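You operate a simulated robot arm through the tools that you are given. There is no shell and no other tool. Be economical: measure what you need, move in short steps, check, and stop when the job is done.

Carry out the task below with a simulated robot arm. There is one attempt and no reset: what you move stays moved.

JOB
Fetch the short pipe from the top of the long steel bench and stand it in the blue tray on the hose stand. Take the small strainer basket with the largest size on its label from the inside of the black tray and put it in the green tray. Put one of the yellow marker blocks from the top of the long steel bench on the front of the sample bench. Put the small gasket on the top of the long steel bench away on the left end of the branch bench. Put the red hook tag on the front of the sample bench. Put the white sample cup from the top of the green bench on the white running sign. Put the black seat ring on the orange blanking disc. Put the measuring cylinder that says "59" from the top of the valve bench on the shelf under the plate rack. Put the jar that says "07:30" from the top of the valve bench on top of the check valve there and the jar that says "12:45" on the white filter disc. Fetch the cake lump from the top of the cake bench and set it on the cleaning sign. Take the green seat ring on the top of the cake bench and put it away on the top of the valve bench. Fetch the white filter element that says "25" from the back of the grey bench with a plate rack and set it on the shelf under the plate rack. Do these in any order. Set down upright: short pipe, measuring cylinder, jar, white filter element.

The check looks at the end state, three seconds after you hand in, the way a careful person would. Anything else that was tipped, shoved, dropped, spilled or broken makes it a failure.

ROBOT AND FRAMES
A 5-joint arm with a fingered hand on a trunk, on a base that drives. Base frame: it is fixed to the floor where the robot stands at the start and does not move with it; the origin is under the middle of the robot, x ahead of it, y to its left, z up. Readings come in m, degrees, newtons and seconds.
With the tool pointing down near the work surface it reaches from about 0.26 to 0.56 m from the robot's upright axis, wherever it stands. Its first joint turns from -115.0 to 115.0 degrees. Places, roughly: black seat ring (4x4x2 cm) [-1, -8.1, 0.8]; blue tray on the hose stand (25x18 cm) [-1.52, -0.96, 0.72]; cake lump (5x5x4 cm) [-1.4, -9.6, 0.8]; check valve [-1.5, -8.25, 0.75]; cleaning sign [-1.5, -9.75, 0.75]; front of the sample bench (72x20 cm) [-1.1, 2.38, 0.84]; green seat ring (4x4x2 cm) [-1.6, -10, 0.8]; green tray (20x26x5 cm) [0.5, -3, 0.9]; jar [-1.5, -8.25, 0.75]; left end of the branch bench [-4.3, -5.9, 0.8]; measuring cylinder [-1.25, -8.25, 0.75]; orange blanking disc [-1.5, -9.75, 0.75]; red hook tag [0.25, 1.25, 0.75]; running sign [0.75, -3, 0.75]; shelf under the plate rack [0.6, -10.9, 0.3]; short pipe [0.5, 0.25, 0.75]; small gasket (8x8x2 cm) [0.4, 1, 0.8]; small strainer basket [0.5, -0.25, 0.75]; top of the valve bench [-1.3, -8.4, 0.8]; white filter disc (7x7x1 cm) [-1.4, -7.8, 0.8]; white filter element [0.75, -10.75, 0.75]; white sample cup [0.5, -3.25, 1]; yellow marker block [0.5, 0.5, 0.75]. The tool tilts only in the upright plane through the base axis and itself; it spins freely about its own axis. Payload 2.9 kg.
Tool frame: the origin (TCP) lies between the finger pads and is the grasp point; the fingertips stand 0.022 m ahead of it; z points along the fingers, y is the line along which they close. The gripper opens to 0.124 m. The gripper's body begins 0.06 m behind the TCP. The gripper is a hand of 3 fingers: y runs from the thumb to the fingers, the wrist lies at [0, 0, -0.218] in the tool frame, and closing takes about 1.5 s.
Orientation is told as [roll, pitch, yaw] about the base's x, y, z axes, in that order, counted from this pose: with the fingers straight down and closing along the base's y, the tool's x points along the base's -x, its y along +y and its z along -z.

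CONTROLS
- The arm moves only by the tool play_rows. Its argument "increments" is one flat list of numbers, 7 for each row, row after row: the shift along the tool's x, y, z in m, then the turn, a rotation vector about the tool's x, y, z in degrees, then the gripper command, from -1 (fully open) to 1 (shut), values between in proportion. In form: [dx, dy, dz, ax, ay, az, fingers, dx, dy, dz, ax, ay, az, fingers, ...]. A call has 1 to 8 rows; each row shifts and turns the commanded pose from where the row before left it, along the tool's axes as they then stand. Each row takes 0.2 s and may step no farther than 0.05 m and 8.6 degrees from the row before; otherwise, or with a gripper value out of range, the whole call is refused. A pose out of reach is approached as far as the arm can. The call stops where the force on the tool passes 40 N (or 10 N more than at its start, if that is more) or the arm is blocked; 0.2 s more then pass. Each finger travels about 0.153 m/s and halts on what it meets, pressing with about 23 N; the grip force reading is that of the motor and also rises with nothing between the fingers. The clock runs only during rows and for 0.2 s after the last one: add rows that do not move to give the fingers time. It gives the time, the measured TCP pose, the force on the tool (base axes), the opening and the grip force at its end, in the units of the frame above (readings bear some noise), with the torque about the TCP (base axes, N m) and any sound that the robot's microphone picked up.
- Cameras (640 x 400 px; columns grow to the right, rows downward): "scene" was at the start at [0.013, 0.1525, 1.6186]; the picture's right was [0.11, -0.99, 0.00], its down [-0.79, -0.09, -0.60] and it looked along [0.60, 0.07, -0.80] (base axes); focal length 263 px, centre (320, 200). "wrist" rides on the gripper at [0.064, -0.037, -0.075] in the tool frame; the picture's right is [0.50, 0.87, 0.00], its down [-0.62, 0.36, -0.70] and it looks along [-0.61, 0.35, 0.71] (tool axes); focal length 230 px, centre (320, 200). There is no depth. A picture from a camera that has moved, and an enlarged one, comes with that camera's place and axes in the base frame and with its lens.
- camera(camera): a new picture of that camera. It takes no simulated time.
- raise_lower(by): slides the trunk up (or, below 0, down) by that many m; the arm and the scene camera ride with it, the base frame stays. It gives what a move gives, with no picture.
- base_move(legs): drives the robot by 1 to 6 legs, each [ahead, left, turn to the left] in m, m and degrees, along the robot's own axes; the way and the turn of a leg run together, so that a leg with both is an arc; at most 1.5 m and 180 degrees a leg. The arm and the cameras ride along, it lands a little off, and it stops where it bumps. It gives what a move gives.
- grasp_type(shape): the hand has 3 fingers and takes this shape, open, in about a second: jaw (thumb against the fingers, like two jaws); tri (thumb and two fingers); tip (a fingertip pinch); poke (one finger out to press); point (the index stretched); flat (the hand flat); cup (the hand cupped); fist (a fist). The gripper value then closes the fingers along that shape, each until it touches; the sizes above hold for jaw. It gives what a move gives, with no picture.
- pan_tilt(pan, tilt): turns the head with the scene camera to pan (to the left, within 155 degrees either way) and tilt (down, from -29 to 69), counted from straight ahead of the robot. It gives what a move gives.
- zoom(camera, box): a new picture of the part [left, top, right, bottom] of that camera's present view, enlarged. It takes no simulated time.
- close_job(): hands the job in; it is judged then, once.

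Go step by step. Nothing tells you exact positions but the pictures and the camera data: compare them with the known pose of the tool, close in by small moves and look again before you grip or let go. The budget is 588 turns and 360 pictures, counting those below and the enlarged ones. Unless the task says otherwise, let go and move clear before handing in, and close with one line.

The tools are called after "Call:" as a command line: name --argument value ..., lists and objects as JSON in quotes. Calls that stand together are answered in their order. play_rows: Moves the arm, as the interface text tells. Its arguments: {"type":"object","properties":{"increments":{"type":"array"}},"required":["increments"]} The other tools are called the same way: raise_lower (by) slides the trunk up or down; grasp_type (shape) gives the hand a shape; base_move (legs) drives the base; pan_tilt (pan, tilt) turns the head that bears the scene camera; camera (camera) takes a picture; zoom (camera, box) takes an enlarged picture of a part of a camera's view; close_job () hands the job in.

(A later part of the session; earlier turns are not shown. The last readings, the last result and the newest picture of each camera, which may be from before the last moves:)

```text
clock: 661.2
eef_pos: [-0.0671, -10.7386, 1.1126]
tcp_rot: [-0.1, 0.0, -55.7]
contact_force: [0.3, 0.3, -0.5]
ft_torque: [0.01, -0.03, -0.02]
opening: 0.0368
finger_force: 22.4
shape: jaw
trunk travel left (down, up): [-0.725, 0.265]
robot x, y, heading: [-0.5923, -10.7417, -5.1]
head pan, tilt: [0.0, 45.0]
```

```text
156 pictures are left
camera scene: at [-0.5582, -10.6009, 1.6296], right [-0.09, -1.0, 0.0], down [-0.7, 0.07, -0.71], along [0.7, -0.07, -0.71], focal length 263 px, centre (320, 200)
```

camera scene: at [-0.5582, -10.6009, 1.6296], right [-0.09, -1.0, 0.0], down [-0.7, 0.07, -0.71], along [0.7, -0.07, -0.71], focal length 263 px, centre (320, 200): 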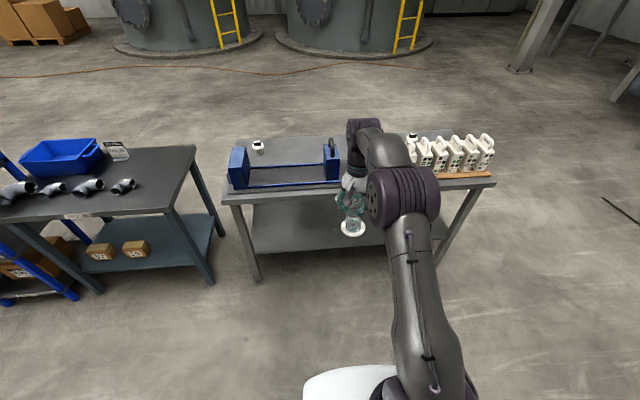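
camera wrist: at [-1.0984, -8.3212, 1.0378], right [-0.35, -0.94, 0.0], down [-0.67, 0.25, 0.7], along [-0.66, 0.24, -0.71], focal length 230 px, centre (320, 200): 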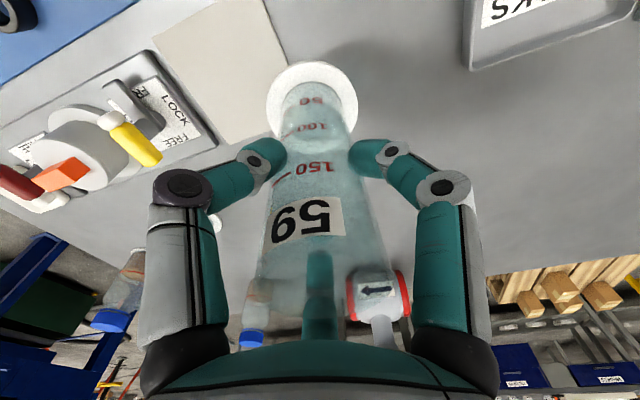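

The bench has a lower shelf. I straighten, then lower the trunk in the open to bring the cylinder to shelf height.

Call:
base_move --legs '[[0.1, 0, 5.1]]'

Call:
raise_lower --by -0.55

Call:
pan_tilt --pan 10 --tilt 25

Call:
camera --camera "scene"

Call:
camera --camera "wrist"

```text
clock: 662.3
eef_pos: [0.0298, -10.6961, 1.1124]
tcp_rot: [-0.1, 0.0, -50.5]
contact_force: [-0.4, 0.5, -0.5]
ft_torque: [-0.01, 0.03, -0.01]
opening: 0.0367
finger_force: 23.1
shape: jaw
trunk travel left (down, up): [-0.725, 0.265]
robot x, y, heading: [-0.4909, -10.7468, -0.3]
head pan, tilt: [0.0, 45.0]
```

```text
refused: -0.55 is not a number from -0.4 to 0.4
```

```text
clock: 663.2
eef_pos: [0.0298, -10.697, 1.1144]
tcp_rot: [0.1, -0.1, -50.5]
contact_force: [-0.3, 0.9, -0.3]
ft_torque: [-0.01, 0.02, 0.02]
opening: 0.0369
finger_force: 23.1
shape: jaw
trunk travel left (down, up): [-0.725, 0.265]
robot x, y, heading: [-0.4912, -10.7464, -0.0]
head pan, tilt: [10.0, 25.0]
```

```text
155 pictures are left
camera scene: at [-0.4629, -10.587, 1.6601], right [0.17, -0.99, 0.0], down [-0.42, -0.07, -0.91], along [0.89, 0.15, -0.42], focal length 263 px, centre (320, 200)
```

scene: 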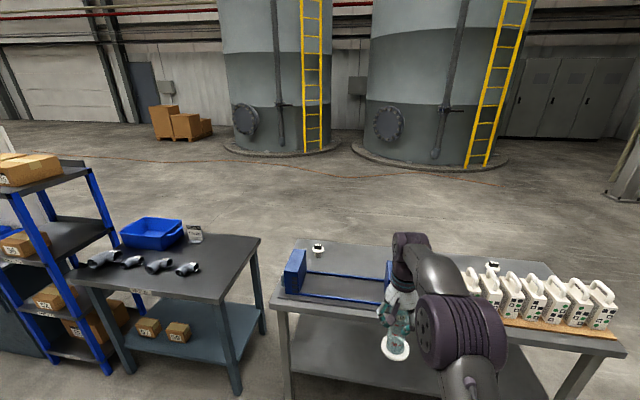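

```text
154 pictures are left
camera wrist: at [-0.0407, -10.6704, 1.1882], right [0.35, 0.94, 0.0], down [0.67, -0.25, 0.7], along [0.66, -0.25, -0.71], focal length 230 px, centre (320, 200)
```

wrist: 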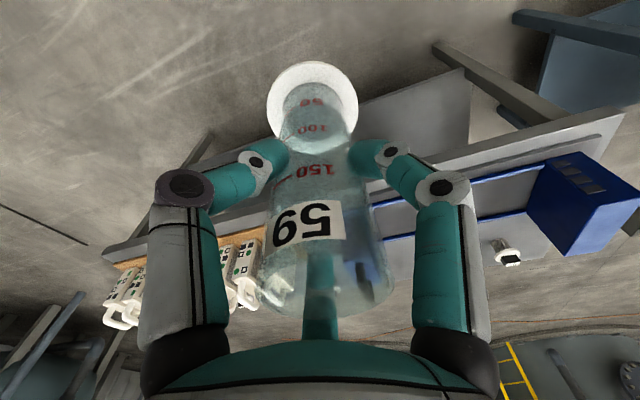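

Call:
raise_lower --by -0.4

Call:
raise_lower --by -0.2

Call:
camera --camera "scene"

Call:
camera --camera "wrist"

```text
clock: 667.0
eef_pos: [0.03, -10.696, 0.7138]
tcp_rot: [-0.1, 0.0, -50.5]
contact_force: [0.3, 0.5, -0.5]
ft_torque: [-0.01, 0.0, -0.02]
opening: 0.037
finger_force: 22.6
shape: jaw
trunk travel left (down, up): [-0.325, 0.665]
robot x, y, heading: [-0.4925, -10.7439, 0.0]
head pan, tilt: [10.0, 25.0]
```

```text
clock: 669.2
eef_pos: [0.0305, -10.6959, 0.5136]
tcp_rot: [-0.1, 0.0, -50.4]
contact_force: [-0.4, -0.1, -0.1]
ft_torque: [-0.01, -0.01, -0.01]
opening: 0.0368
finger_force: 22.8
shape: jaw
trunk travel left (down, up): [-0.125, 0.865]
robot x, y, heading: [-0.4934, -10.7488, -0.3]
head pan, tilt: [10.0, 25.0]
```

```text
153 pictures are left
camera scene: at [-0.4626, -10.5869, 1.0602], right [0.17, -0.99, 0.0], down [-0.42, -0.07, -0.91], along [0.89, 0.16, -0.42], focal length 263 px, centre (320, 200)
```

scene: 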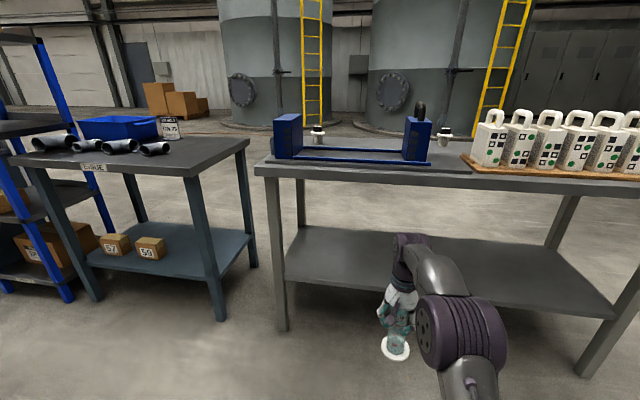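

```text
152 pictures are left
camera wrist: at [-0.0406, -10.6704, 0.5881], right [0.35, 0.94, 0.0], down [0.67, -0.25, 0.7], along [0.66, -0.25, -0.71], focal length 230 px, centre (320, 200)
```

wrist: 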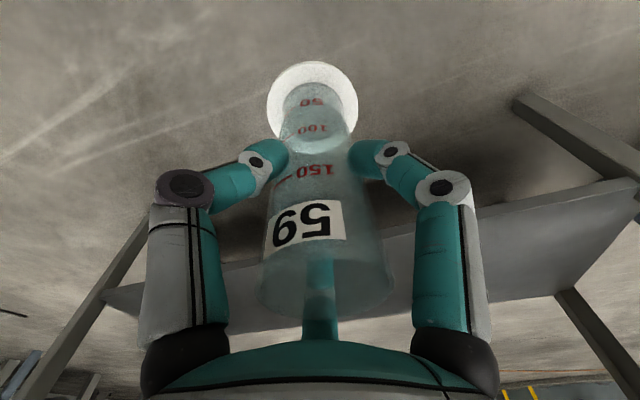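

I compare shelf and tabletop heights more closely before choosing how to insert.

Call:
raise_lower --by -0.1

Call:
pan_tilt --pan 20 --tilt 15

Call:
camera --camera "scene"

```text
clock: 670.5
eef_pos: [0.0298, -10.6958, 0.4142]
tcp_rot: [-0.1, 0.0, -50.5]
contact_force: [-0.6, -0.7, -0.8]
ft_torque: [-0.01, 0.04, -0.03]
opening: 0.0369
finger_force: 23.4
shape: jaw
trunk travel left (down, up): [-0.025, 0.965]
robot x, y, heading: [-0.4913, -10.7476, 0.1]
head pan, tilt: [10.0, 25.0]
```

```text
clock: 671.2
eef_pos: [0.0307, -10.6951, 0.4136]
tcp_rot: [-0.2, 0.0, -50.5]
contact_force: [0.3, -0.4, -0.4]
ft_torque: [-0.02, -0.01, 0.0]
opening: 0.037
finger_force: 23.6
shape: jaw
trunk travel left (down, up): [-0.025, 0.965]
robot x, y, heading: [-0.4935, -10.7455, -0.2]
head pan, tilt: [20.0, 15.0]
```

```text
151 pictures are left
camera scene: at [-0.4655, -10.571, 0.9763], right [0.34, -0.94, 0.0], down [-0.24, -0.09, -0.97], along [0.91, 0.33, -0.26], focal length 263 px, centre (320, 200)
```

scene: 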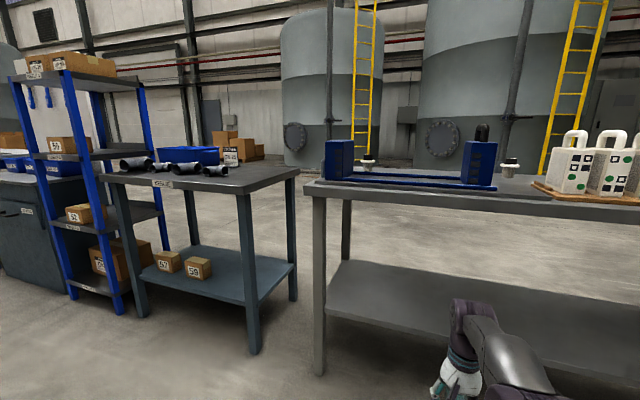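

Clearances allow about 4 cm above the wrist. I raise the tool slightly and drive in partway, then look.

Call:
play_rows --increments '[0, 0, -0.016, 0, 0, 0, 1, 0, 0, 0, 0, 0, 0, 1]'

Call:
base_move --legs '[[0.27, 0, 0]]'

Call:
pan_tilt --pan 0 --tilt 35

Call:
camera --camera "scene"

Call:
camera --camera "wrist"

```text
clock: 671.8
eef_pos: [0.0298, -10.6948, 0.4307]
tcp_rot: [-0.1, 0.0, -50.4]
contact_force: [0.1, -0.9, -0.7]
ft_torque: [0.02, -0.02, -0.02]
opening: 0.037
finger_force: 23.4
shape: jaw
trunk travel left (down, up): [-0.025, 0.965]
robot x, y, heading: [-0.4937, -10.7436, -0.2]
head pan, tilt: [20.0, 15.0]
```

```text
clock: 673.7
eef_pos: [0.2979, -10.6983, 0.4296]
tcp_rot: [0.0, 0.0, -50.8]
contact_force: [0.3, -0.2, -0.2]
ft_torque: [-0.02, -0.02, 0.03]
opening: 0.0372
finger_force: 22.8
shape: jaw
trunk travel left (down, up): [-0.025, 0.965]
robot x, y, heading: [-0.2244, -10.7453, -0.2]
head pan, tilt: [20.0, 15.0]
```

```text
clock: 674.5
eef_pos: [0.2988, -10.6986, 0.43]
tcp_rot: [-0.1, -0.1, -50.8]
contact_force: [0.5, -0.7, -1.3]
ft_torque: [0.01, 0.01, -0.02]
opening: 0.0367
finger_force: 22.3
shape: jaw
trunk travel left (down, up): [-0.025, 0.965]
robot x, y, heading: [-0.2234, -10.7493, -0.4]
head pan, tilt: [0.0, 35.0]
```

```text
150 pictures are left
camera scene: at [-0.1962, -10.6042, 0.9445], right [-0.01, -1.0, 0.0], down [-0.57, 0.0, -0.82], along [0.82, 0.0, -0.57], focal length 263 px, centre (320, 200)
```

scene: 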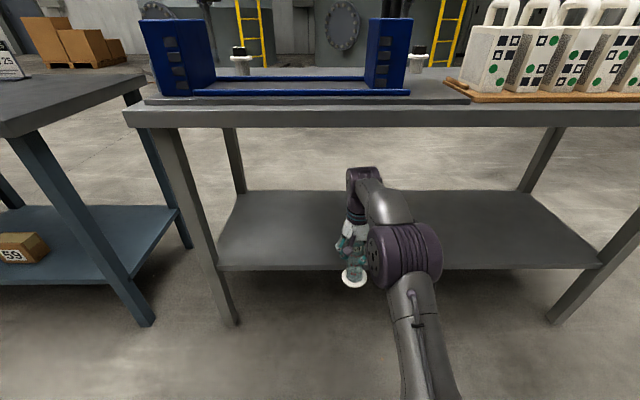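

```text
149 pictures are left
camera wrist: at [0.228, -10.673, 0.5047], right [0.35, 0.94, 0.0], down [0.67, -0.25, 0.7], along [0.66, -0.25, -0.71], focal length 230 px, centre (320, 200)
```

wrist: 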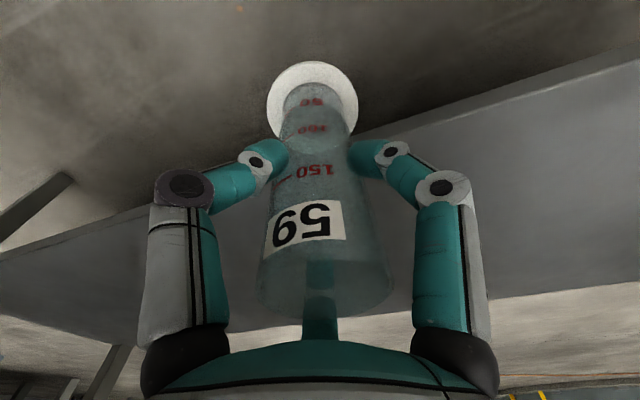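

Wrist top is about 6 cm below the tabletop's underside; I raise 1.5 cm for shelf clearance and drive in 0.16 m.

Call:
play_rows --increments '[0, 0, -0.016, 0, 0, 0, 1, 0, 0, 0, 0, 0, 0, 1]'

Call:
zoom --camera "scene" --box '[260, 120, 460, 320]'

Call:
base_move --legs '[[0.16, 0, 0]]'

Call:
camera --camera "scene"

Call:
camera --camera "wrist"

```text
clock: 675.1
eef_pos: [0.2983, -10.6987, 0.446]
tcp_rot: [0.1, 0.0, -50.7]
contact_force: [0.1, 0.0, 0.2]
ft_torque: [-0.01, -0.03, 0.03]
opening: 0.0368
finger_force: 23.0
shape: jaw
trunk travel left (down, up): [-0.025, 0.965]
robot x, y, heading: [-0.2246, -10.745, -0.5]
head pan, tilt: [0.0, 35.0]
```

```text
2.00 times, centred on (360, 220) of scene
camera zoom: at [-0.1962, -10.6042, 0.9444], right [-0.01, -1.0, 0.0], down [-0.57, 0.0, -0.82], along [0.82, -0.01, -0.57], focal length 526 px, centre (240, 160)
```

zoom: 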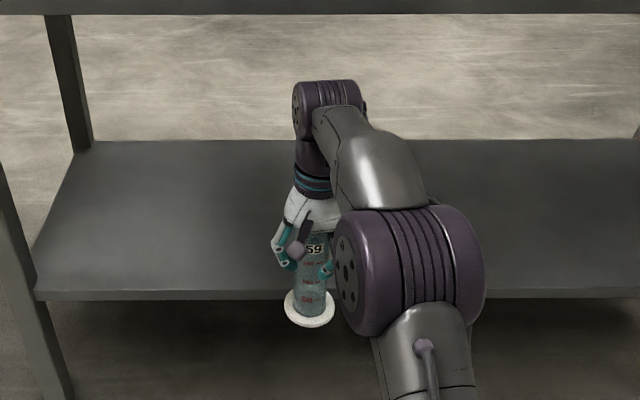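

```text
clock: 676.6
eef_pos: [0.4564, -10.6986, 0.4448]
tcp_rot: [0.0, 0.0, -50.5]
contact_force: [1.0, 0.0, -0.5]
ft_torque: [0.02, 0.02, 0.0]
opening: 0.0371
finger_force: 22.3
shape: jaw
trunk travel left (down, up): [-0.025, 0.965]
robot x, y, heading: [-0.0685, -10.7462, -0.1]
head pan, tilt: [0.0, 35.0]
```

```text
147 pictures are left
camera scene: at [-0.0385, -10.6049, 0.9444], right [0.0, -1.0, 0.0], down [-0.57, 0.0, -0.82], along [0.82, 0.0, -0.57], focal length 263 px, centre (320, 200)
```

scene: 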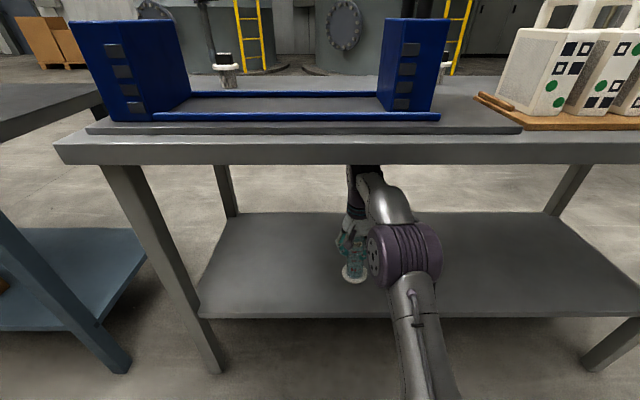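

```text
146 pictures are left
camera wrist: at [0.3861, -10.6724, 0.5202], right [0.35, 0.94, 0.0], down [0.67, -0.25, 0.7], along [0.66, -0.25, -0.71], focal length 230 px, centre (320, 200)
```

wrist: 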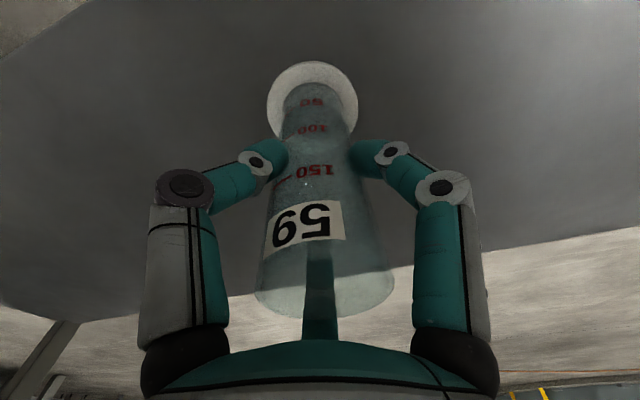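

The cylinder is over the shelf. I lower until contact.

Call:
play_rows --increments '[0, 0, 0.01, 0, 0, 0, 1, 0, 0, 0.006, 0, 0, 0, 1, 0, 0, 0.004, 0, 0, 0, 1, 0, 0, 0.003, 0, 0, 0, 1, 0, 0, 0.003, 0, 0, 0, 1]'

```text
clock: 677.5
eef_pos: [0.4562, -10.6988, 0.4294]
tcp_rot: [0.8, -0.4, -50.7]
contact_force: [-3.3, -2.5, 30.1]
ft_torque: [-0.07, 0.04, -0.03]
opening: 0.0401
finger_force: 23.3
shape: jaw
trunk travel left (down, up): [-0.025, 0.965]
robot x, y, heading: [-0.0662, -10.7454, -0.3]
head pan, tilt: [0.0, 35.0]
stopped in row 4: the force on the tool passed its limit (the readings are from after the stop); the commanded pose is now the measured one
```

Call:
play_rows --increments '[0, 0, -0.002, 0, 0, 0, 1, 0, 0, 0, 0, 0, 0, 1]'

Call:
zoom --camera "scene" --box '[300, 150, 460, 310]'

```text
clock: 678.1
eef_pos: [0.4555, -10.6984, 0.4307]
tcp_rot: [0.5, -0.4, -50.6]
contact_force: [-1.7, -1.6, 27.1]
ft_torque: [-0.04, -0.07, -0.02]
opening: 0.0398
finger_force: 22.9
shape: jaw
trunk travel left (down, up): [-0.025, 0.965]
robot x, y, heading: [-0.0663, -10.7498, -0.1]
head pan, tilt: [0.0, 35.0]
```

```text
2.50 times, centred on (380, 230) of scene
camera zoom: at [-0.0413, -10.6054, 0.9446], right [0.0, -1.0, 0.0], down [-0.57, 0.0, -0.82], along [0.82, 0.0, -0.57], focal length 657 px, centre (170, 125)
```

zoom: 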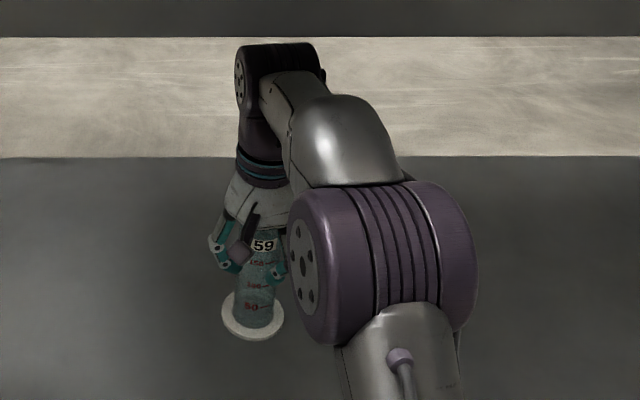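

Call:
play_rows --increments '[0, 0, -0.002, 0, 0, 0, 1, 0, 0, 0, 0, 0, 0, 0.6, 0, 0, 0, 0, 0, 0, 0.2, 0, 0, 0, 0, 0, 0, -0.2, 0, 0, 0, 0, 0, 0, -0.5, 0, 0, 0, 0, 0, 0, -0.5]'

Call:
camera --camera "wrist"

Call:
zoom --camera "scene" --box '[300, 150, 460, 310]'

```text
clock: 679.5
eef_pos: [0.4564, -10.6985, 0.429]
tcp_rot: [0.3, -0.1, -50.6]
contact_force: [0.4, 0.0, -0.6]
ft_torque: [0.03, 0.03, -0.04]
opening: 0.0928
finger_force: 0.1
shape: jaw
trunk travel left (down, up): [-0.025, 0.965]
robot x, y, heading: [-0.0683, -10.7454, -0.3]
head pan, tilt: [0.0, 35.0]
```

```text
144 pictures are left
camera wrist: at [0.3865, -10.6725, 0.5042], right [0.35, 0.94, 0.0], down [0.66, -0.25, 0.7], along [0.66, -0.25, -0.71], focal length 230 px, centre (320, 200)
```

wrist: 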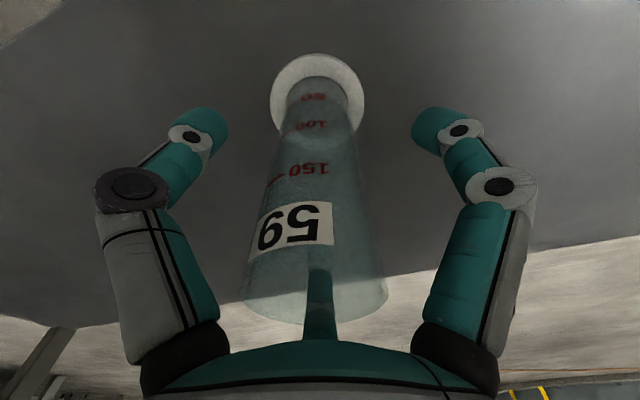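

```text
2.50 times, centred on (380, 230) of scene
camera zoom: at [-0.0385, -10.605, 0.9444], right [0.0, -1.0, 0.0], down [-0.57, 0.0, -0.82], along [0.82, 0.0, -0.57], focal length 657 px, centre (170, 125)
```

zoom: 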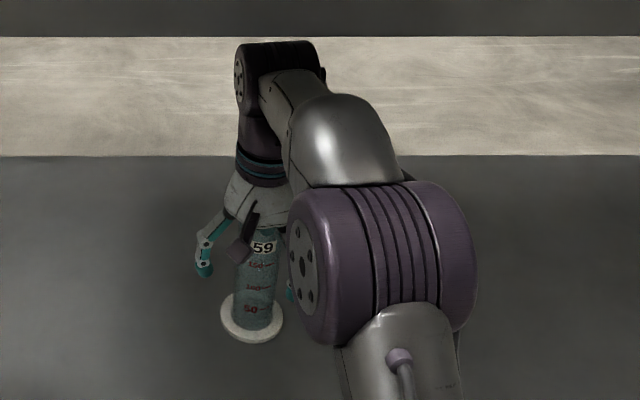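

It stands. Headroom is short, so I turn the hand to face its gap outward, open fully, raise a little, and back out horizontally.

Call:
play_rows --increments '[0, 0, -0.01, 0, 0, 0, -0.9, 0, 0, -0.01, 0, 0, 0, -1, 0, 0, 0, 0, 0, 7.9, -1, 0, 0, 0, 0, 0, 7.9, -1, 0, 0, 0, 0, 0, 7.9, -1, 0, 0, 0, 0, 0, 7.9, -1, 0, 0, 0, 0, 0, 7.8, -1, 0, 0, 0, 0, 0, 0, -1]'

Call:
camera --camera "wrist"

Call:
zoom --camera "scene" --box '[300, 150, 460, 310]'

```text
clock: 681.3
eef_pos: [0.457, -10.6977, 0.4504]
tcp_rot: [0.3, 0.0, -90.1]
contact_force: [-0.6, -1.3, 0.6]
ft_torque: [-0.02, -0.03, 0.01]
opening: 0.1242
finger_force: 0.1
shape: jaw
trunk travel left (down, up): [-0.025, 0.965]
robot x, y, heading: [-0.0665, -10.7448, -0.2]
head pan, tilt: [0.0, 35.0]
```

```text
142 pictures are left
camera wrist: at [0.4187, -10.6347, 0.5246], right [0.87, 0.5, 0.01], down [0.35, -0.62, 0.7], along [0.35, -0.61, -0.71], focal length 230 px, centre (320, 200)
```

wrist: 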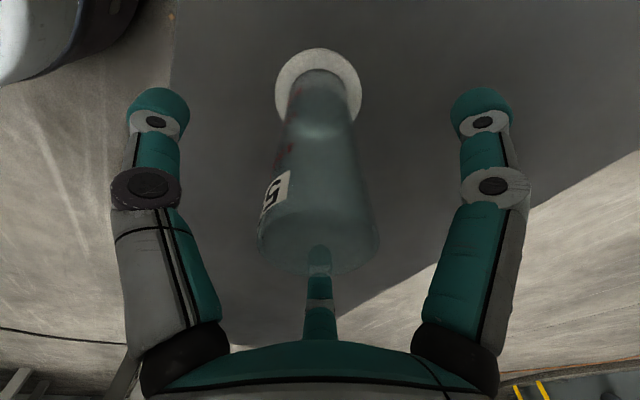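

```text
2.50 times, centred on (380, 230) of scene
camera zoom: at [-0.0385, -10.605, 0.9444], right [0.0, -1.0, 0.0], down [-0.57, 0.0, -0.82], along [0.82, 0.0, -0.57], focal length 657 px, centre (170, 125)
```

zoom: 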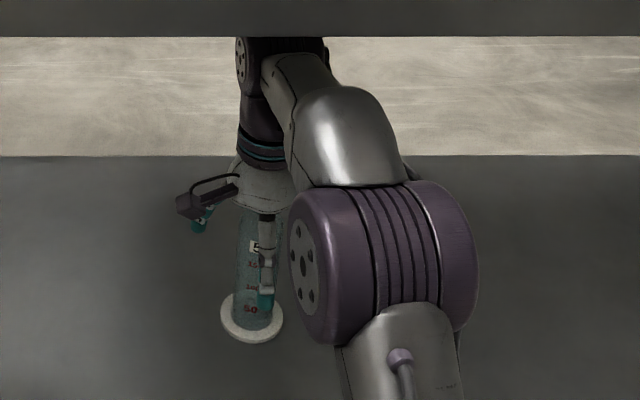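

Call:
base_move --legs '[[-0.3, 0, 0]]'

Call:
camera --camera "scene"

```text
clock: 683.4
eef_pos: [0.16, -10.6969, 0.4498]
tcp_rot: [0.4, 0.0, -90.0]
contact_force: [0.3, -0.9, 0.3]
ft_torque: [-0.01, 0.0, 0.03]
opening: 0.124
finger_force: 0.0
shape: jaw
trunk travel left (down, up): [-0.025, 0.965]
robot x, y, heading: [-0.3662, -10.7495, 0.0]
head pan, tilt: [0.0, 35.0]
```

```text
140 pictures are left
camera scene: at [-0.3346, -10.6041, 0.9444], right [0.0, -1.0, 0.0], down [-0.57, 0.0, -0.82], along [0.82, 0.0, -0.57], focal length 263 px, centre (320, 200)
```

scene: 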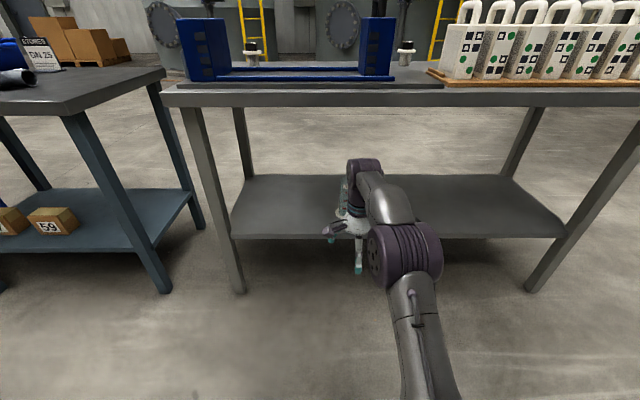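

Cylinder stands on the shelf. I raise the trunk and drive round to the back of this bench for the filter element.

Call:
raise_lower --by 0.4

Call:
raise_lower --by 0.3

Call:
base_move --legs '[[-0.1, 0, 0], [0, -1.45, 0], [1.0, 0, 0], [0.9, 0, 0], [0, 0, 180], [0, -1.3, 0]]'

Call:
pan_tilt --pan 0 --tilt 40

Call:
camera --camera "scene"

```text
clock: 687.2
eef_pos: [0.1607, -10.697, 0.8506]
tcp_rot: [0.3, 0.0, -90.0]
contact_force: [-0.1, -0.6, -0.6]
ft_torque: [-0.02, -0.02, 0.01]
opening: 0.124
finger_force: 0.0
shape: jaw
trunk travel left (down, up): [-0.425, 0.565]
robot x, y, heading: [-0.3643, -10.7511, -0.5]
head pan, tilt: [0.0, 35.0]
```

```text
clock: 690.2
eef_pos: [0.161, -10.697, 1.1487]
tcp_rot: [0.3, 0.0, -89.9]
contact_force: [0.4, 0.7, 0.5]
ft_torque: [-0.02, 0.04, 0.0]
opening: 0.1242
finger_force: 0.1
shape: jaw
trunk travel left (down, up): [-0.725, 0.265]
robot x, y, heading: [-0.3617, -10.7461, -0.2]
head pan, tilt: [0.0, 35.0]
```

```text
clock: 721.0
eef_pos: [0.8918, -10.9767, 1.1509]
tcp_rot: [0.3, 0.0, 91.9]
contact_force: [-0.2, 0.4, 0.4]
ft_torque: [0.04, 0.0, -0.01]
opening: 0.1239
finger_force: 0.0
shape: jaw
trunk travel left (down, up): [-0.725, 0.265]
robot x, y, heading: [1.4092, -10.9115, -178.2]
head pan, tilt: [0.0, 35.0]
```

```text
clock: 721.6
eef_pos: [0.8914, -10.9772, 1.1499]
tcp_rot: [0.3, 0.0, 92.0]
contact_force: [0.0, 0.4, -0.5]
ft_torque: [0.0, -0.01, 0.03]
opening: 0.1237
finger_force: 0.0
shape: jaw
trunk travel left (down, up): [-0.725, 0.265]
robot x, y, heading: [1.4148, -10.9094, -178.2]
head pan, tilt: [0.0, 40.0]
```

```text
139 pictures are left
camera scene: at [1.3916, -11.0554, 1.6369], right [-0.03, 1.0, 0.0], down [0.64, 0.02, -0.77], along [-0.77, -0.02, -0.64], focal length 263 px, centre (320, 200)
```

scene: 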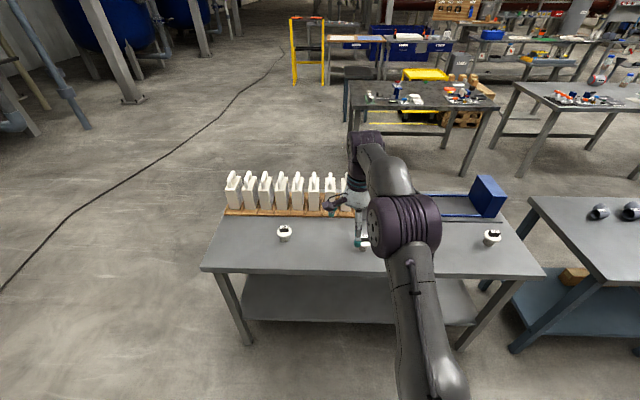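

Three small white elements stand along the back. I zoom on their labels.

Call:
zoom --camera "scene" --box '[260, 215, 310, 255]'

Call:
zoom --camera "scene" --box '[470, 220, 520, 260]'

Call:
camera --camera "wrist"

```text
10.00 times, centred on (285, 235) of scene
camera zoom: at [1.3916, -11.0554, 1.6369], right [-0.03, 1.0, 0.0], down [0.64, 0.02, -0.77], along [-0.77, -0.02, -0.64], focal length 2629 px, centre (670, -150)
```

zoom: 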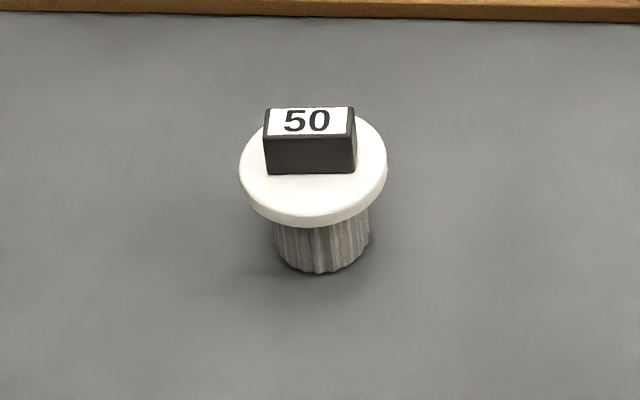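

```text
10.00 times, centred on (495, 240) of scene
camera zoom: at [1.3916, -11.0554, 1.6369], right [-0.03, 1.0, 0.0], down [0.64, 0.02, -0.77], along [-0.77, -0.02, -0.64], focal length 2629 px, centre (-1430, -200)
```

zoom: 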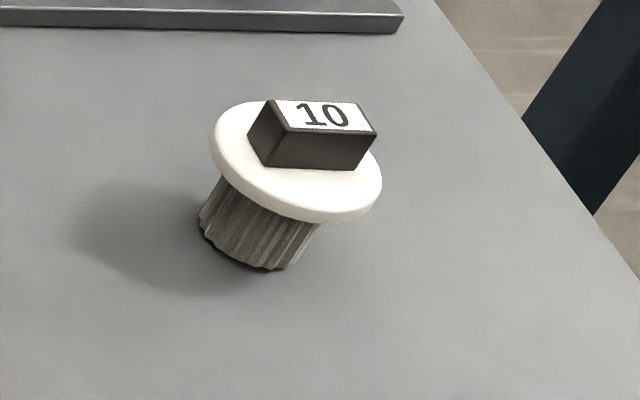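

```text
136 pictures are left
camera wrist: at [0.9302, -11.0403, 1.2245], right [-0.85, -0.53, 0.0], down [-0.37, 0.61, 0.7], along [-0.37, 0.59, -0.71], focal length 230 px, centre (320, 200)
```

wrist: 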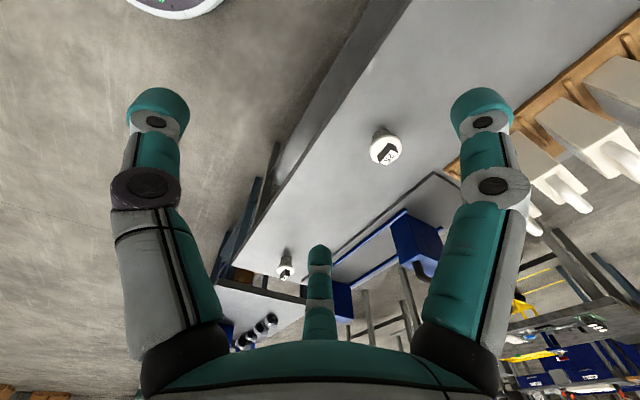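

Left is 50, right is 10; the middle one should be 25. I drive closer and check it under the hand.

Call:
base_move --legs '[[0.19, 0, -1.8]]'

Call:
camera --camera "wrist"

Call:
camera --camera "scene"

```text
clock: 723.2
eef_pos: [0.6965, -10.9623, 1.1492]
tcp_rot: [0.3, -0.1, 90.1]
contact_force: [-0.3, 0.3, -0.2]
ft_torque: [-0.02, -0.03, 0.0]
opening: 0.1242
finger_force: 0.1
shape: jaw
trunk travel left (down, up): [-0.725, 0.265]
robot x, y, heading: [1.2212, -10.9131, 179.9]
head pan, tilt: [0.0, 40.0]
```

```text
135 pictures are left
camera wrist: at [0.7344, -11.0279, 1.2243], right [-0.86, -0.5, 0.0], down [-0.35, 0.62, 0.7], along [-0.36, 0.61, -0.71], focal length 230 px, centre (320, 200)
```

wrist: 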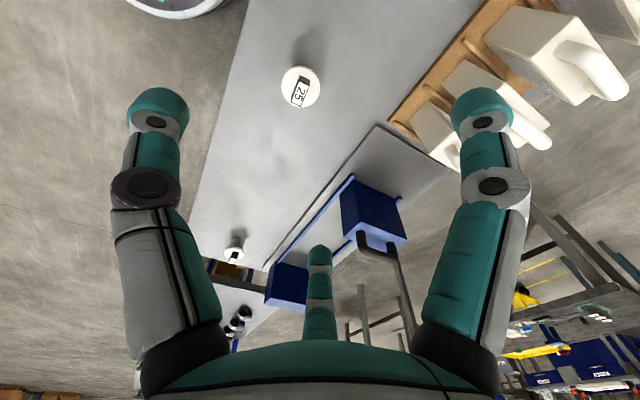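

```text
134 pictures are left
camera scene: at [1.1949, -11.0574, 1.6368], right [0.0, 1.0, 0.0], down [0.64, 0.0, -0.77], along [-0.77, 0.0, -0.64], focal length 263 px, centre (320, 200)
```

scene: 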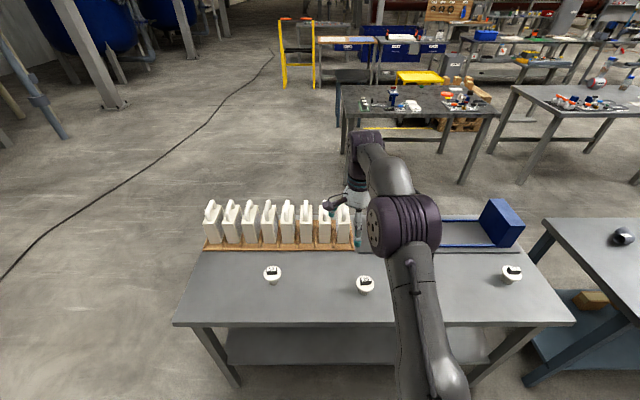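

Call:
play_rows --increments '[-0.033, 0.006, 0.03, 0, 0, 0, -0.6, -0.032, 0.006, 0.03, 0, 0, 0, -0.6, 0, 0, 0.045, 0, 0, 0, -0.6, 0, 0, 0.045, 0, 0, 0, -0.6, 0, 0, 0.03, 0, 0, 0, -0.6, 0, 0, 0, 0, 0, 0, -0.6]'

Call:
camera --camera "wrist"

Call:
zoom --camera "scene" --box '[310, 200, 430, 310]'

```text
clock: 724.6
eef_pos: [0.6846, -10.8967, 0.9696]
tcp_rot: [0.3, 0.0, 90.1]
contact_force: [-0.4, 0.2, 0.7]
ft_torque: [-0.06, 0.01, -0.04]
opening: 0.0992
finger_force: 0.1
shape: jaw
trunk travel left (down, up): [-0.725, 0.265]
robot x, y, heading: [1.2191, -10.9127, 179.7]
head pan, tilt: [0.0, 40.0]
```

```text
133 pictures are left
camera wrist: at [0.7223, -10.9613, 1.044], right [-0.86, -0.5, 0.0], down [-0.35, 0.62, 0.7], along [-0.36, 0.61, -0.71], focal length 230 px, centre (320, 200)
```

wrist: 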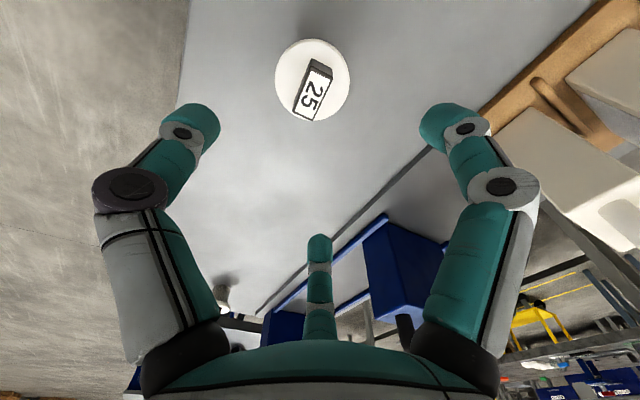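

```text
3.64 times, centred on (370, 255) of scene
camera zoom: at [1.1959, -11.0573, 1.6369], right [0.0, 1.0, 0.0], down [0.64, 0.0, -0.77], along [-0.77, 0.0, -0.64], focal length 956 px, centre (138, 0)
```

zoom: 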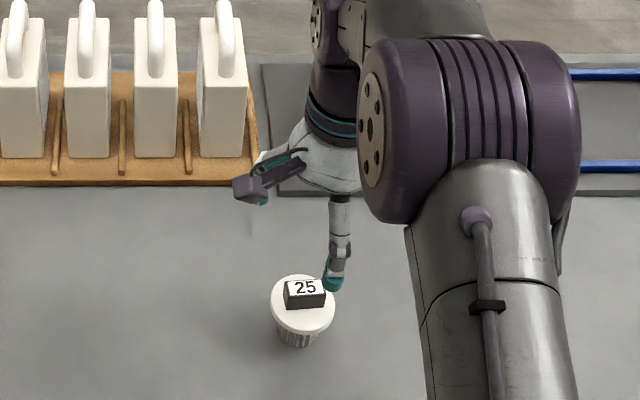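

Call:
play_rows --increments '[0.008, -0.01, 0.03, 0, 0, 0, -0.5, 0, 0, 0.03, 0, 0, 0, -0.3, 0, 0, 0.03, 0, 0, 0, -0.3, 0, 0, 0.03, 0, 0, 0, -0.3, 0, 0, 0, 0, 0, 0, -0.3]'

Call:
camera --camera "wrist"

Call:
zoom --camera "scene" --box '[310, 200, 430, 310]'

```text
clock: 725.8
eef_pos: [0.6965, -10.9058, 0.8495]
tcp_rot: [0.3, -0.1, 90.1]
contact_force: [0.2, 0.6, -0.4]
ft_torque: [0.02, -0.02, -0.04]
opening: 0.081
finger_force: 0.1
shape: jaw
trunk travel left (down, up): [-0.725, 0.265]
robot x, y, heading: [1.22, -10.9096, 180.1]
head pan, tilt: [0.0, 40.0]
```

```text
131 pictures are left
camera wrist: at [0.7317, -10.9703, 0.9254], right [-0.86, -0.5, 0.01], down [-0.35, 0.62, 0.7], along [-0.36, 0.61, -0.71], focal length 230 px, centre (320, 200)
```

wrist: 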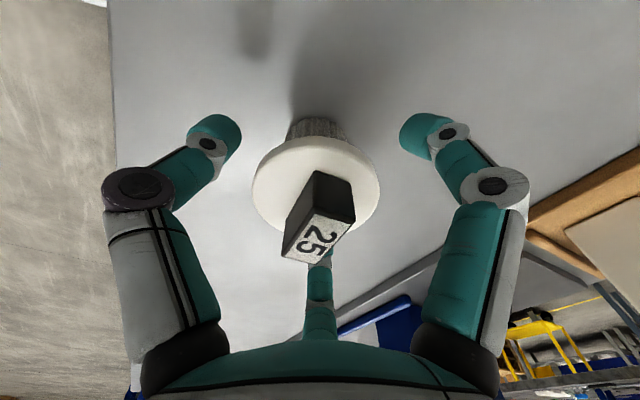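

```text
3.64 times, centred on (370, 255) of scene
camera zoom: at [1.1961, -11.0574, 1.6369], right [0.0, 1.0, 0.0], down [0.64, 0.0, -0.77], along [-0.77, 0.0, -0.64], focal length 956 px, centre (138, 0)
```

zoom: 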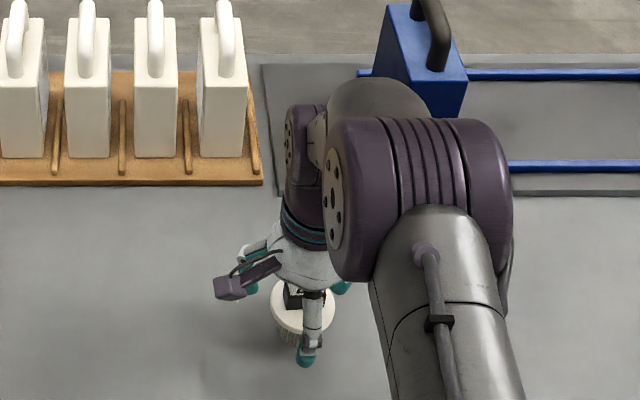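

Call:
play_rows --increments '[0, 0, 0.003, 0, 0, 0, -0.1, 0, 0, 0, 0, 0, 0, 0.2, 0, 0, 0, 0, 0, 0, 0.6, 0, 0, 0, 0, 0, 0, 1, 0, 0, 0, 0, 0, 0, 1, 0, 0, -0.02, 0, 0, 0, 1, 0, 0, -0.03, 0, 0, 0, 1, 0, 0, 0, 0, 0, 0, 1]'

Call:
camera --camera "wrist"

Call:
zoom --camera "scene" --box '[310, 200, 430, 310]'

```text
clock: 727.6
eef_pos: [0.695, -10.9077, 0.8991]
tcp_rot: [0.3, 0.0, 90.0]
contact_force: [0.1, -0.3, -1.4]
ft_torque: [0.02, -0.03, -0.01]
opening: 0.0379
finger_force: 23.2
shape: jaw
trunk travel left (down, up): [-0.725, 0.265]
robot x, y, heading: [1.2196, -10.9124, 180.1]
head pan, tilt: [0.0, 40.0]
```

```text
129 pictures are left
camera wrist: at [0.7307, -10.9716, 0.9725], right [-0.86, -0.5, 0.0], down [-0.35, 0.62, 0.7], along [-0.36, 0.61, -0.71], focal length 230 px, centre (320, 200)
```

wrist: 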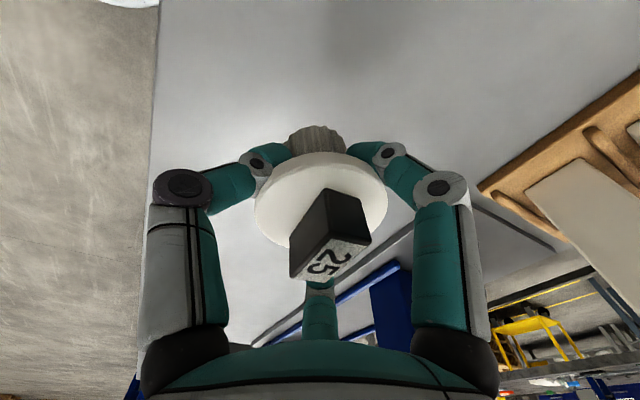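

```text
3.64 times, centred on (370, 255) of scene
camera zoom: at [1.195, -11.0574, 1.6368], right [0.0, 1.0, 0.0], down [0.64, 0.0, -0.77], along [-0.77, 0.0, -0.64], focal length 956 px, centre (138, 0)
```

zoom: 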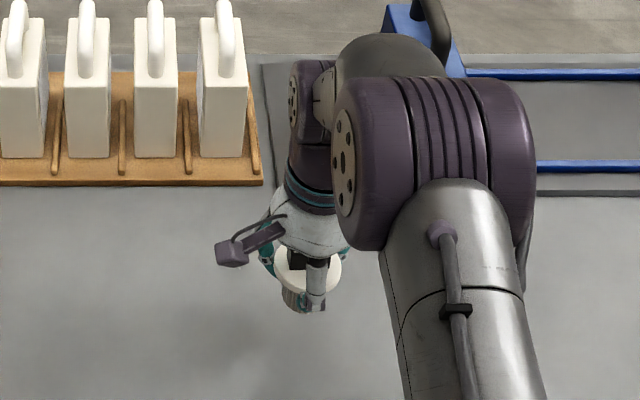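

Element 25 is held. I raise it, back off, lower the trunk and look at the shelf from this side.

Call:
play_rows --increments '[0, 0, -0.05, 0, 0, 0, 1, 0, 0, -0.05, 0, 0, 0, 1, 0, 0, -0.05, 0, 0, 0, 1, 0, 0, -0.05, 0, 0, 0, 1, 0, 0, -0.008, 0, 0, 0, 1]'

Call:
base_move --legs '[[-0.42, 0, 0], [0, -0.15, 0]]'

Call:
raise_lower --by -0.4

Call:
raise_lower --by -0.3

Call:
camera --camera "scene"

```text
clock: 728.8
eef_pos: [0.6974, -10.9081, 1.1039]
tcp_rot: [0.3, -0.1, 90.2]
contact_force: [0.3, 0.4, -2.2]
ft_torque: [0.0, 0.01, -0.01]
opening: 0.0377
finger_force: 23.3
shape: jaw
trunk travel left (down, up): [-0.725, 0.265]
robot x, y, heading: [1.2249, -10.9109, 180.1]
head pan, tilt: [0.0, 40.0]
```

```text
clock: 732.4
eef_pos: [1.1218, -10.7586, 1.1044]
tcp_rot: [0.3, -0.1, 89.9]
contact_force: [-0.5, 0.4, -0.5]
ft_torque: [-0.04, -0.01, 0.01]
opening: 0.0377
finger_force: 23.4
shape: jaw
trunk travel left (down, up): [-0.725, 0.265]
robot x, y, heading: [1.6448, -10.7655, 179.7]
head pan, tilt: [0.0, 40.0]
```

```text
clock: 736.2
eef_pos: [1.1229, -10.7588, 0.7053]
tcp_rot: [0.3, 0.0, 89.9]
contact_force: [-0.5, -0.5, -0.1]
ft_torque: [0.03, 0.06, -0.03]
opening: 0.0375
finger_force: 22.9
shape: jaw
trunk travel left (down, up): [-0.325, 0.665]
robot x, y, heading: [1.6447, -10.7608, 179.9]
head pan, tilt: [0.0, 40.0]
```

```text
clock: 739.2
eef_pos: [1.1227, -10.7597, 0.4041]
tcp_rot: [0.3, 0.0, 89.9]
contact_force: [-0.2, 0.2, -0.6]
ft_torque: [0.0, -0.01, -0.01]
opening: 0.0376
finger_force: 22.6
shape: jaw
trunk travel left (down, up): [-0.025, 0.965]
robot x, y, heading: [1.6495, -10.7662, 179.6]
head pan, tilt: [0.0, 40.0]
```

```text
127 pictures are left
camera scene: at [1.6211, -10.9099, 0.9369], right [0.01, 1.0, 0.0], down [0.64, 0.0, -0.77], along [-0.77, 0.0, -0.64], focal length 263 px, centre (320, 200)
```

scene: 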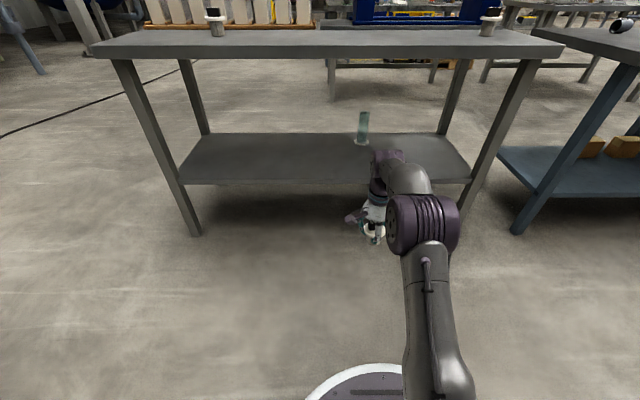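

Call:
base_move --legs '[[0.45, 0, 0]]'

Call:
camera --camera "scene"

Call:
camera --camera "wrist"

```text
clock: 741.9
eef_pos: [0.6681, -10.7521, 0.4039]
tcp_rot: [0.4, 0.0, 89.5]
contact_force: [0.1, -0.2, -1.6]
ft_torque: [0.04, 0.06, -0.02]
opening: 0.0375
finger_force: 23.4
shape: jaw
trunk travel left (down, up): [-0.025, 0.965]
robot x, y, heading: [1.1914, -10.7607, 179.3]
head pan, tilt: [0.0, 40.0]
```

```text
126 pictures are left
camera scene: at [1.1651, -10.906, 0.9368], right [0.01, 1.0, 0.0], down [0.64, -0.01, -0.77], along [-0.77, 0.01, -0.64], focal length 263 px, centre (320, 200)
```

scene: 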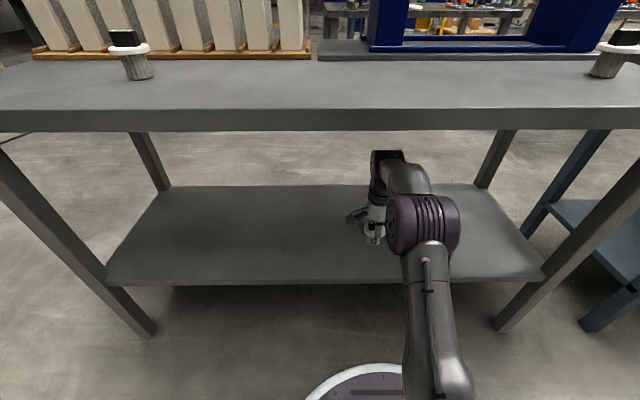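

```text
125 pictures are left
camera wrist: at [0.7036, -10.8169, 0.4787], right [-0.87, -0.49, 0.0], down [-0.35, 0.62, 0.7], along [-0.35, 0.61, -0.71], focal length 230 px, centre (320, 200)
```

wrist: 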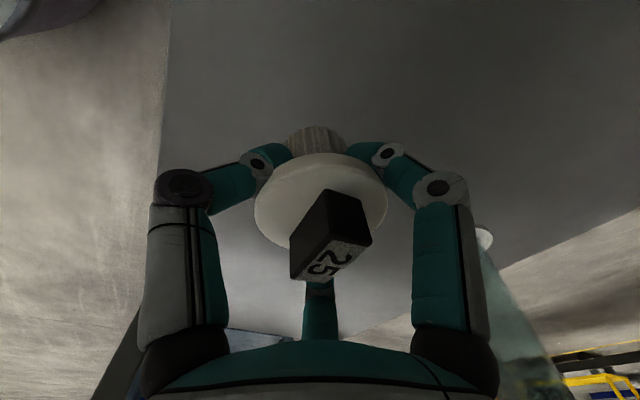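

Call:
play_rows --increments '[0, 0, 0.01, 0, 0, 0, 1, 0, 0, 0.005, 0, 0, 0, 1, 0, 0, 0.003, 0, 0, 0, 1, 0, 0, 0.003, 0, 0, 0, 1]'

```text
clock: 742.9
eef_pos: [0.667, -10.7528, 0.3837]
tcp_rot: [0.4, 0.0, 89.6]
contact_force: [-0.3, 0.1, -1.6]
ft_torque: [0.01, -0.01, 0.02]
opening: 0.0374
finger_force: 23.2
shape: jaw
trunk travel left (down, up): [-0.025, 0.965]
robot x, y, heading: [1.1916, -10.7626, 179.2]
head pan, tilt: [0.0, 40.0]
```

Call:
play_rows --increments '[0, 0, 0.002, 0, 0, 0, 1, 0, 0, 0.002, 0, 0, 0, 1, 0, 0, 0.002, 0, 0, 0, 1, 0, 0, 0.002, 0, 0, 0, 1]'

```text
clock: 743.9
eef_pos: [0.6672, -10.7527, 0.3755]
tcp_rot: [0.4, 0.1, 89.5]
contact_force: [0.6, -0.1, -1.1]
ft_torque: [0.0, 0.01, -0.04]
opening: 0.0374
finger_force: 23.1
shape: jaw
trunk travel left (down, up): [-0.025, 0.965]
robot x, y, heading: [1.1933, -10.7607, 179.6]
head pan, tilt: [0.0, 40.0]
```

Call:
play_rows --increments '[0, 0, 0.002, 0, 0, 0, 1, 0, 0, 0.002, 0, 0, 0, 1, 0, 0, 0.002, 0, 0, 0, 1]'

Call:
zoom --camera "scene" --box '[320, 130, 480, 290]'

Call:
camera --camera "wrist"

```text
clock: 744.7
eef_pos: [0.6669, -10.7538, 0.3694]
tcp_rot: [0.3, 0.0, 89.6]
contact_force: [-0.1, -0.5, -0.4]
ft_torque: [-0.02, -0.02, 0.0]
opening: 0.0375
finger_force: 22.2
shape: jaw
trunk travel left (down, up): [-0.025, 0.965]
robot x, y, heading: [1.194, -10.7627, 179.5]
head pan, tilt: [0.0, 40.0]
```

```text
2.50 times, centred on (400, 210) of scene
camera zoom: at [1.1651, -10.906, 0.9369], right [0.01, 1.0, 0.0], down [0.64, -0.01, -0.77], along [-0.77, 0.01, -0.64], focal length 657 px, centre (120, 175)
```

zoom: 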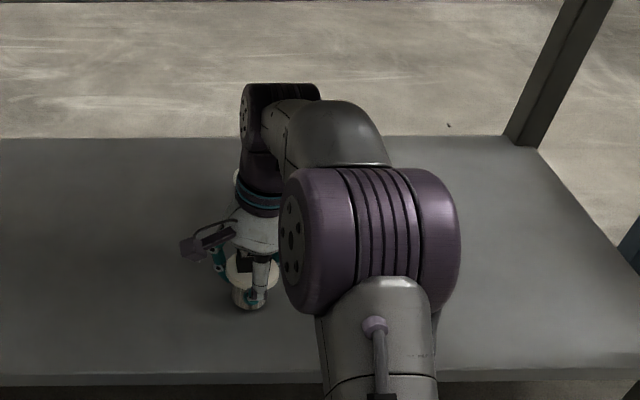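

```text
123 pictures are left
camera wrist: at [0.703, -10.8175, 0.4434], right [-0.87, -0.49, 0.0], down [-0.35, 0.62, 0.7], along [-0.35, 0.61, -0.71], focal length 230 px, centre (320, 200)
```

wrist: 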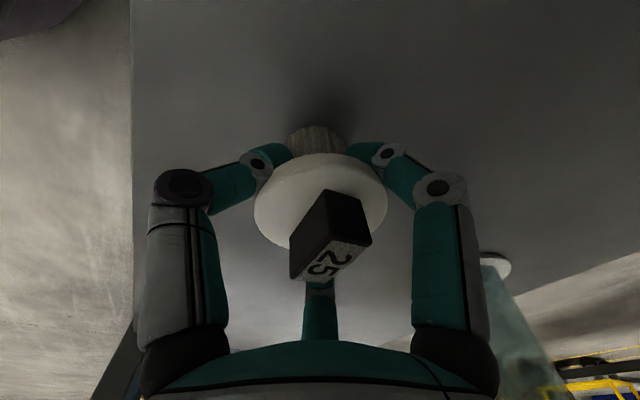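

Call:
play_rows --increments '[0, 0, 0.002, 0, 0, 0, 1, 0, 0, 0.002, 0, 0, 0, 1, 0, 0, 0.002, 0, 0, 0, 1, 0, 0, 0.002, 0, 0, 0, 1]'

```text
clock: 745.7
eef_pos: [0.6686, -10.7523, 0.3647]
tcp_rot: [0.8, 0.1, 89.5]
contact_force: [6.1, -2.7, 34.5]
ft_torque: [0.11, 0.42, 0.08]
opening: 0.039
finger_force: 22.9
shape: jaw
trunk travel left (down, up): [-0.025, 0.965]
robot x, y, heading: [1.1945, -10.765, 179.4]
head pan, tilt: [0.0, 40.0]
```

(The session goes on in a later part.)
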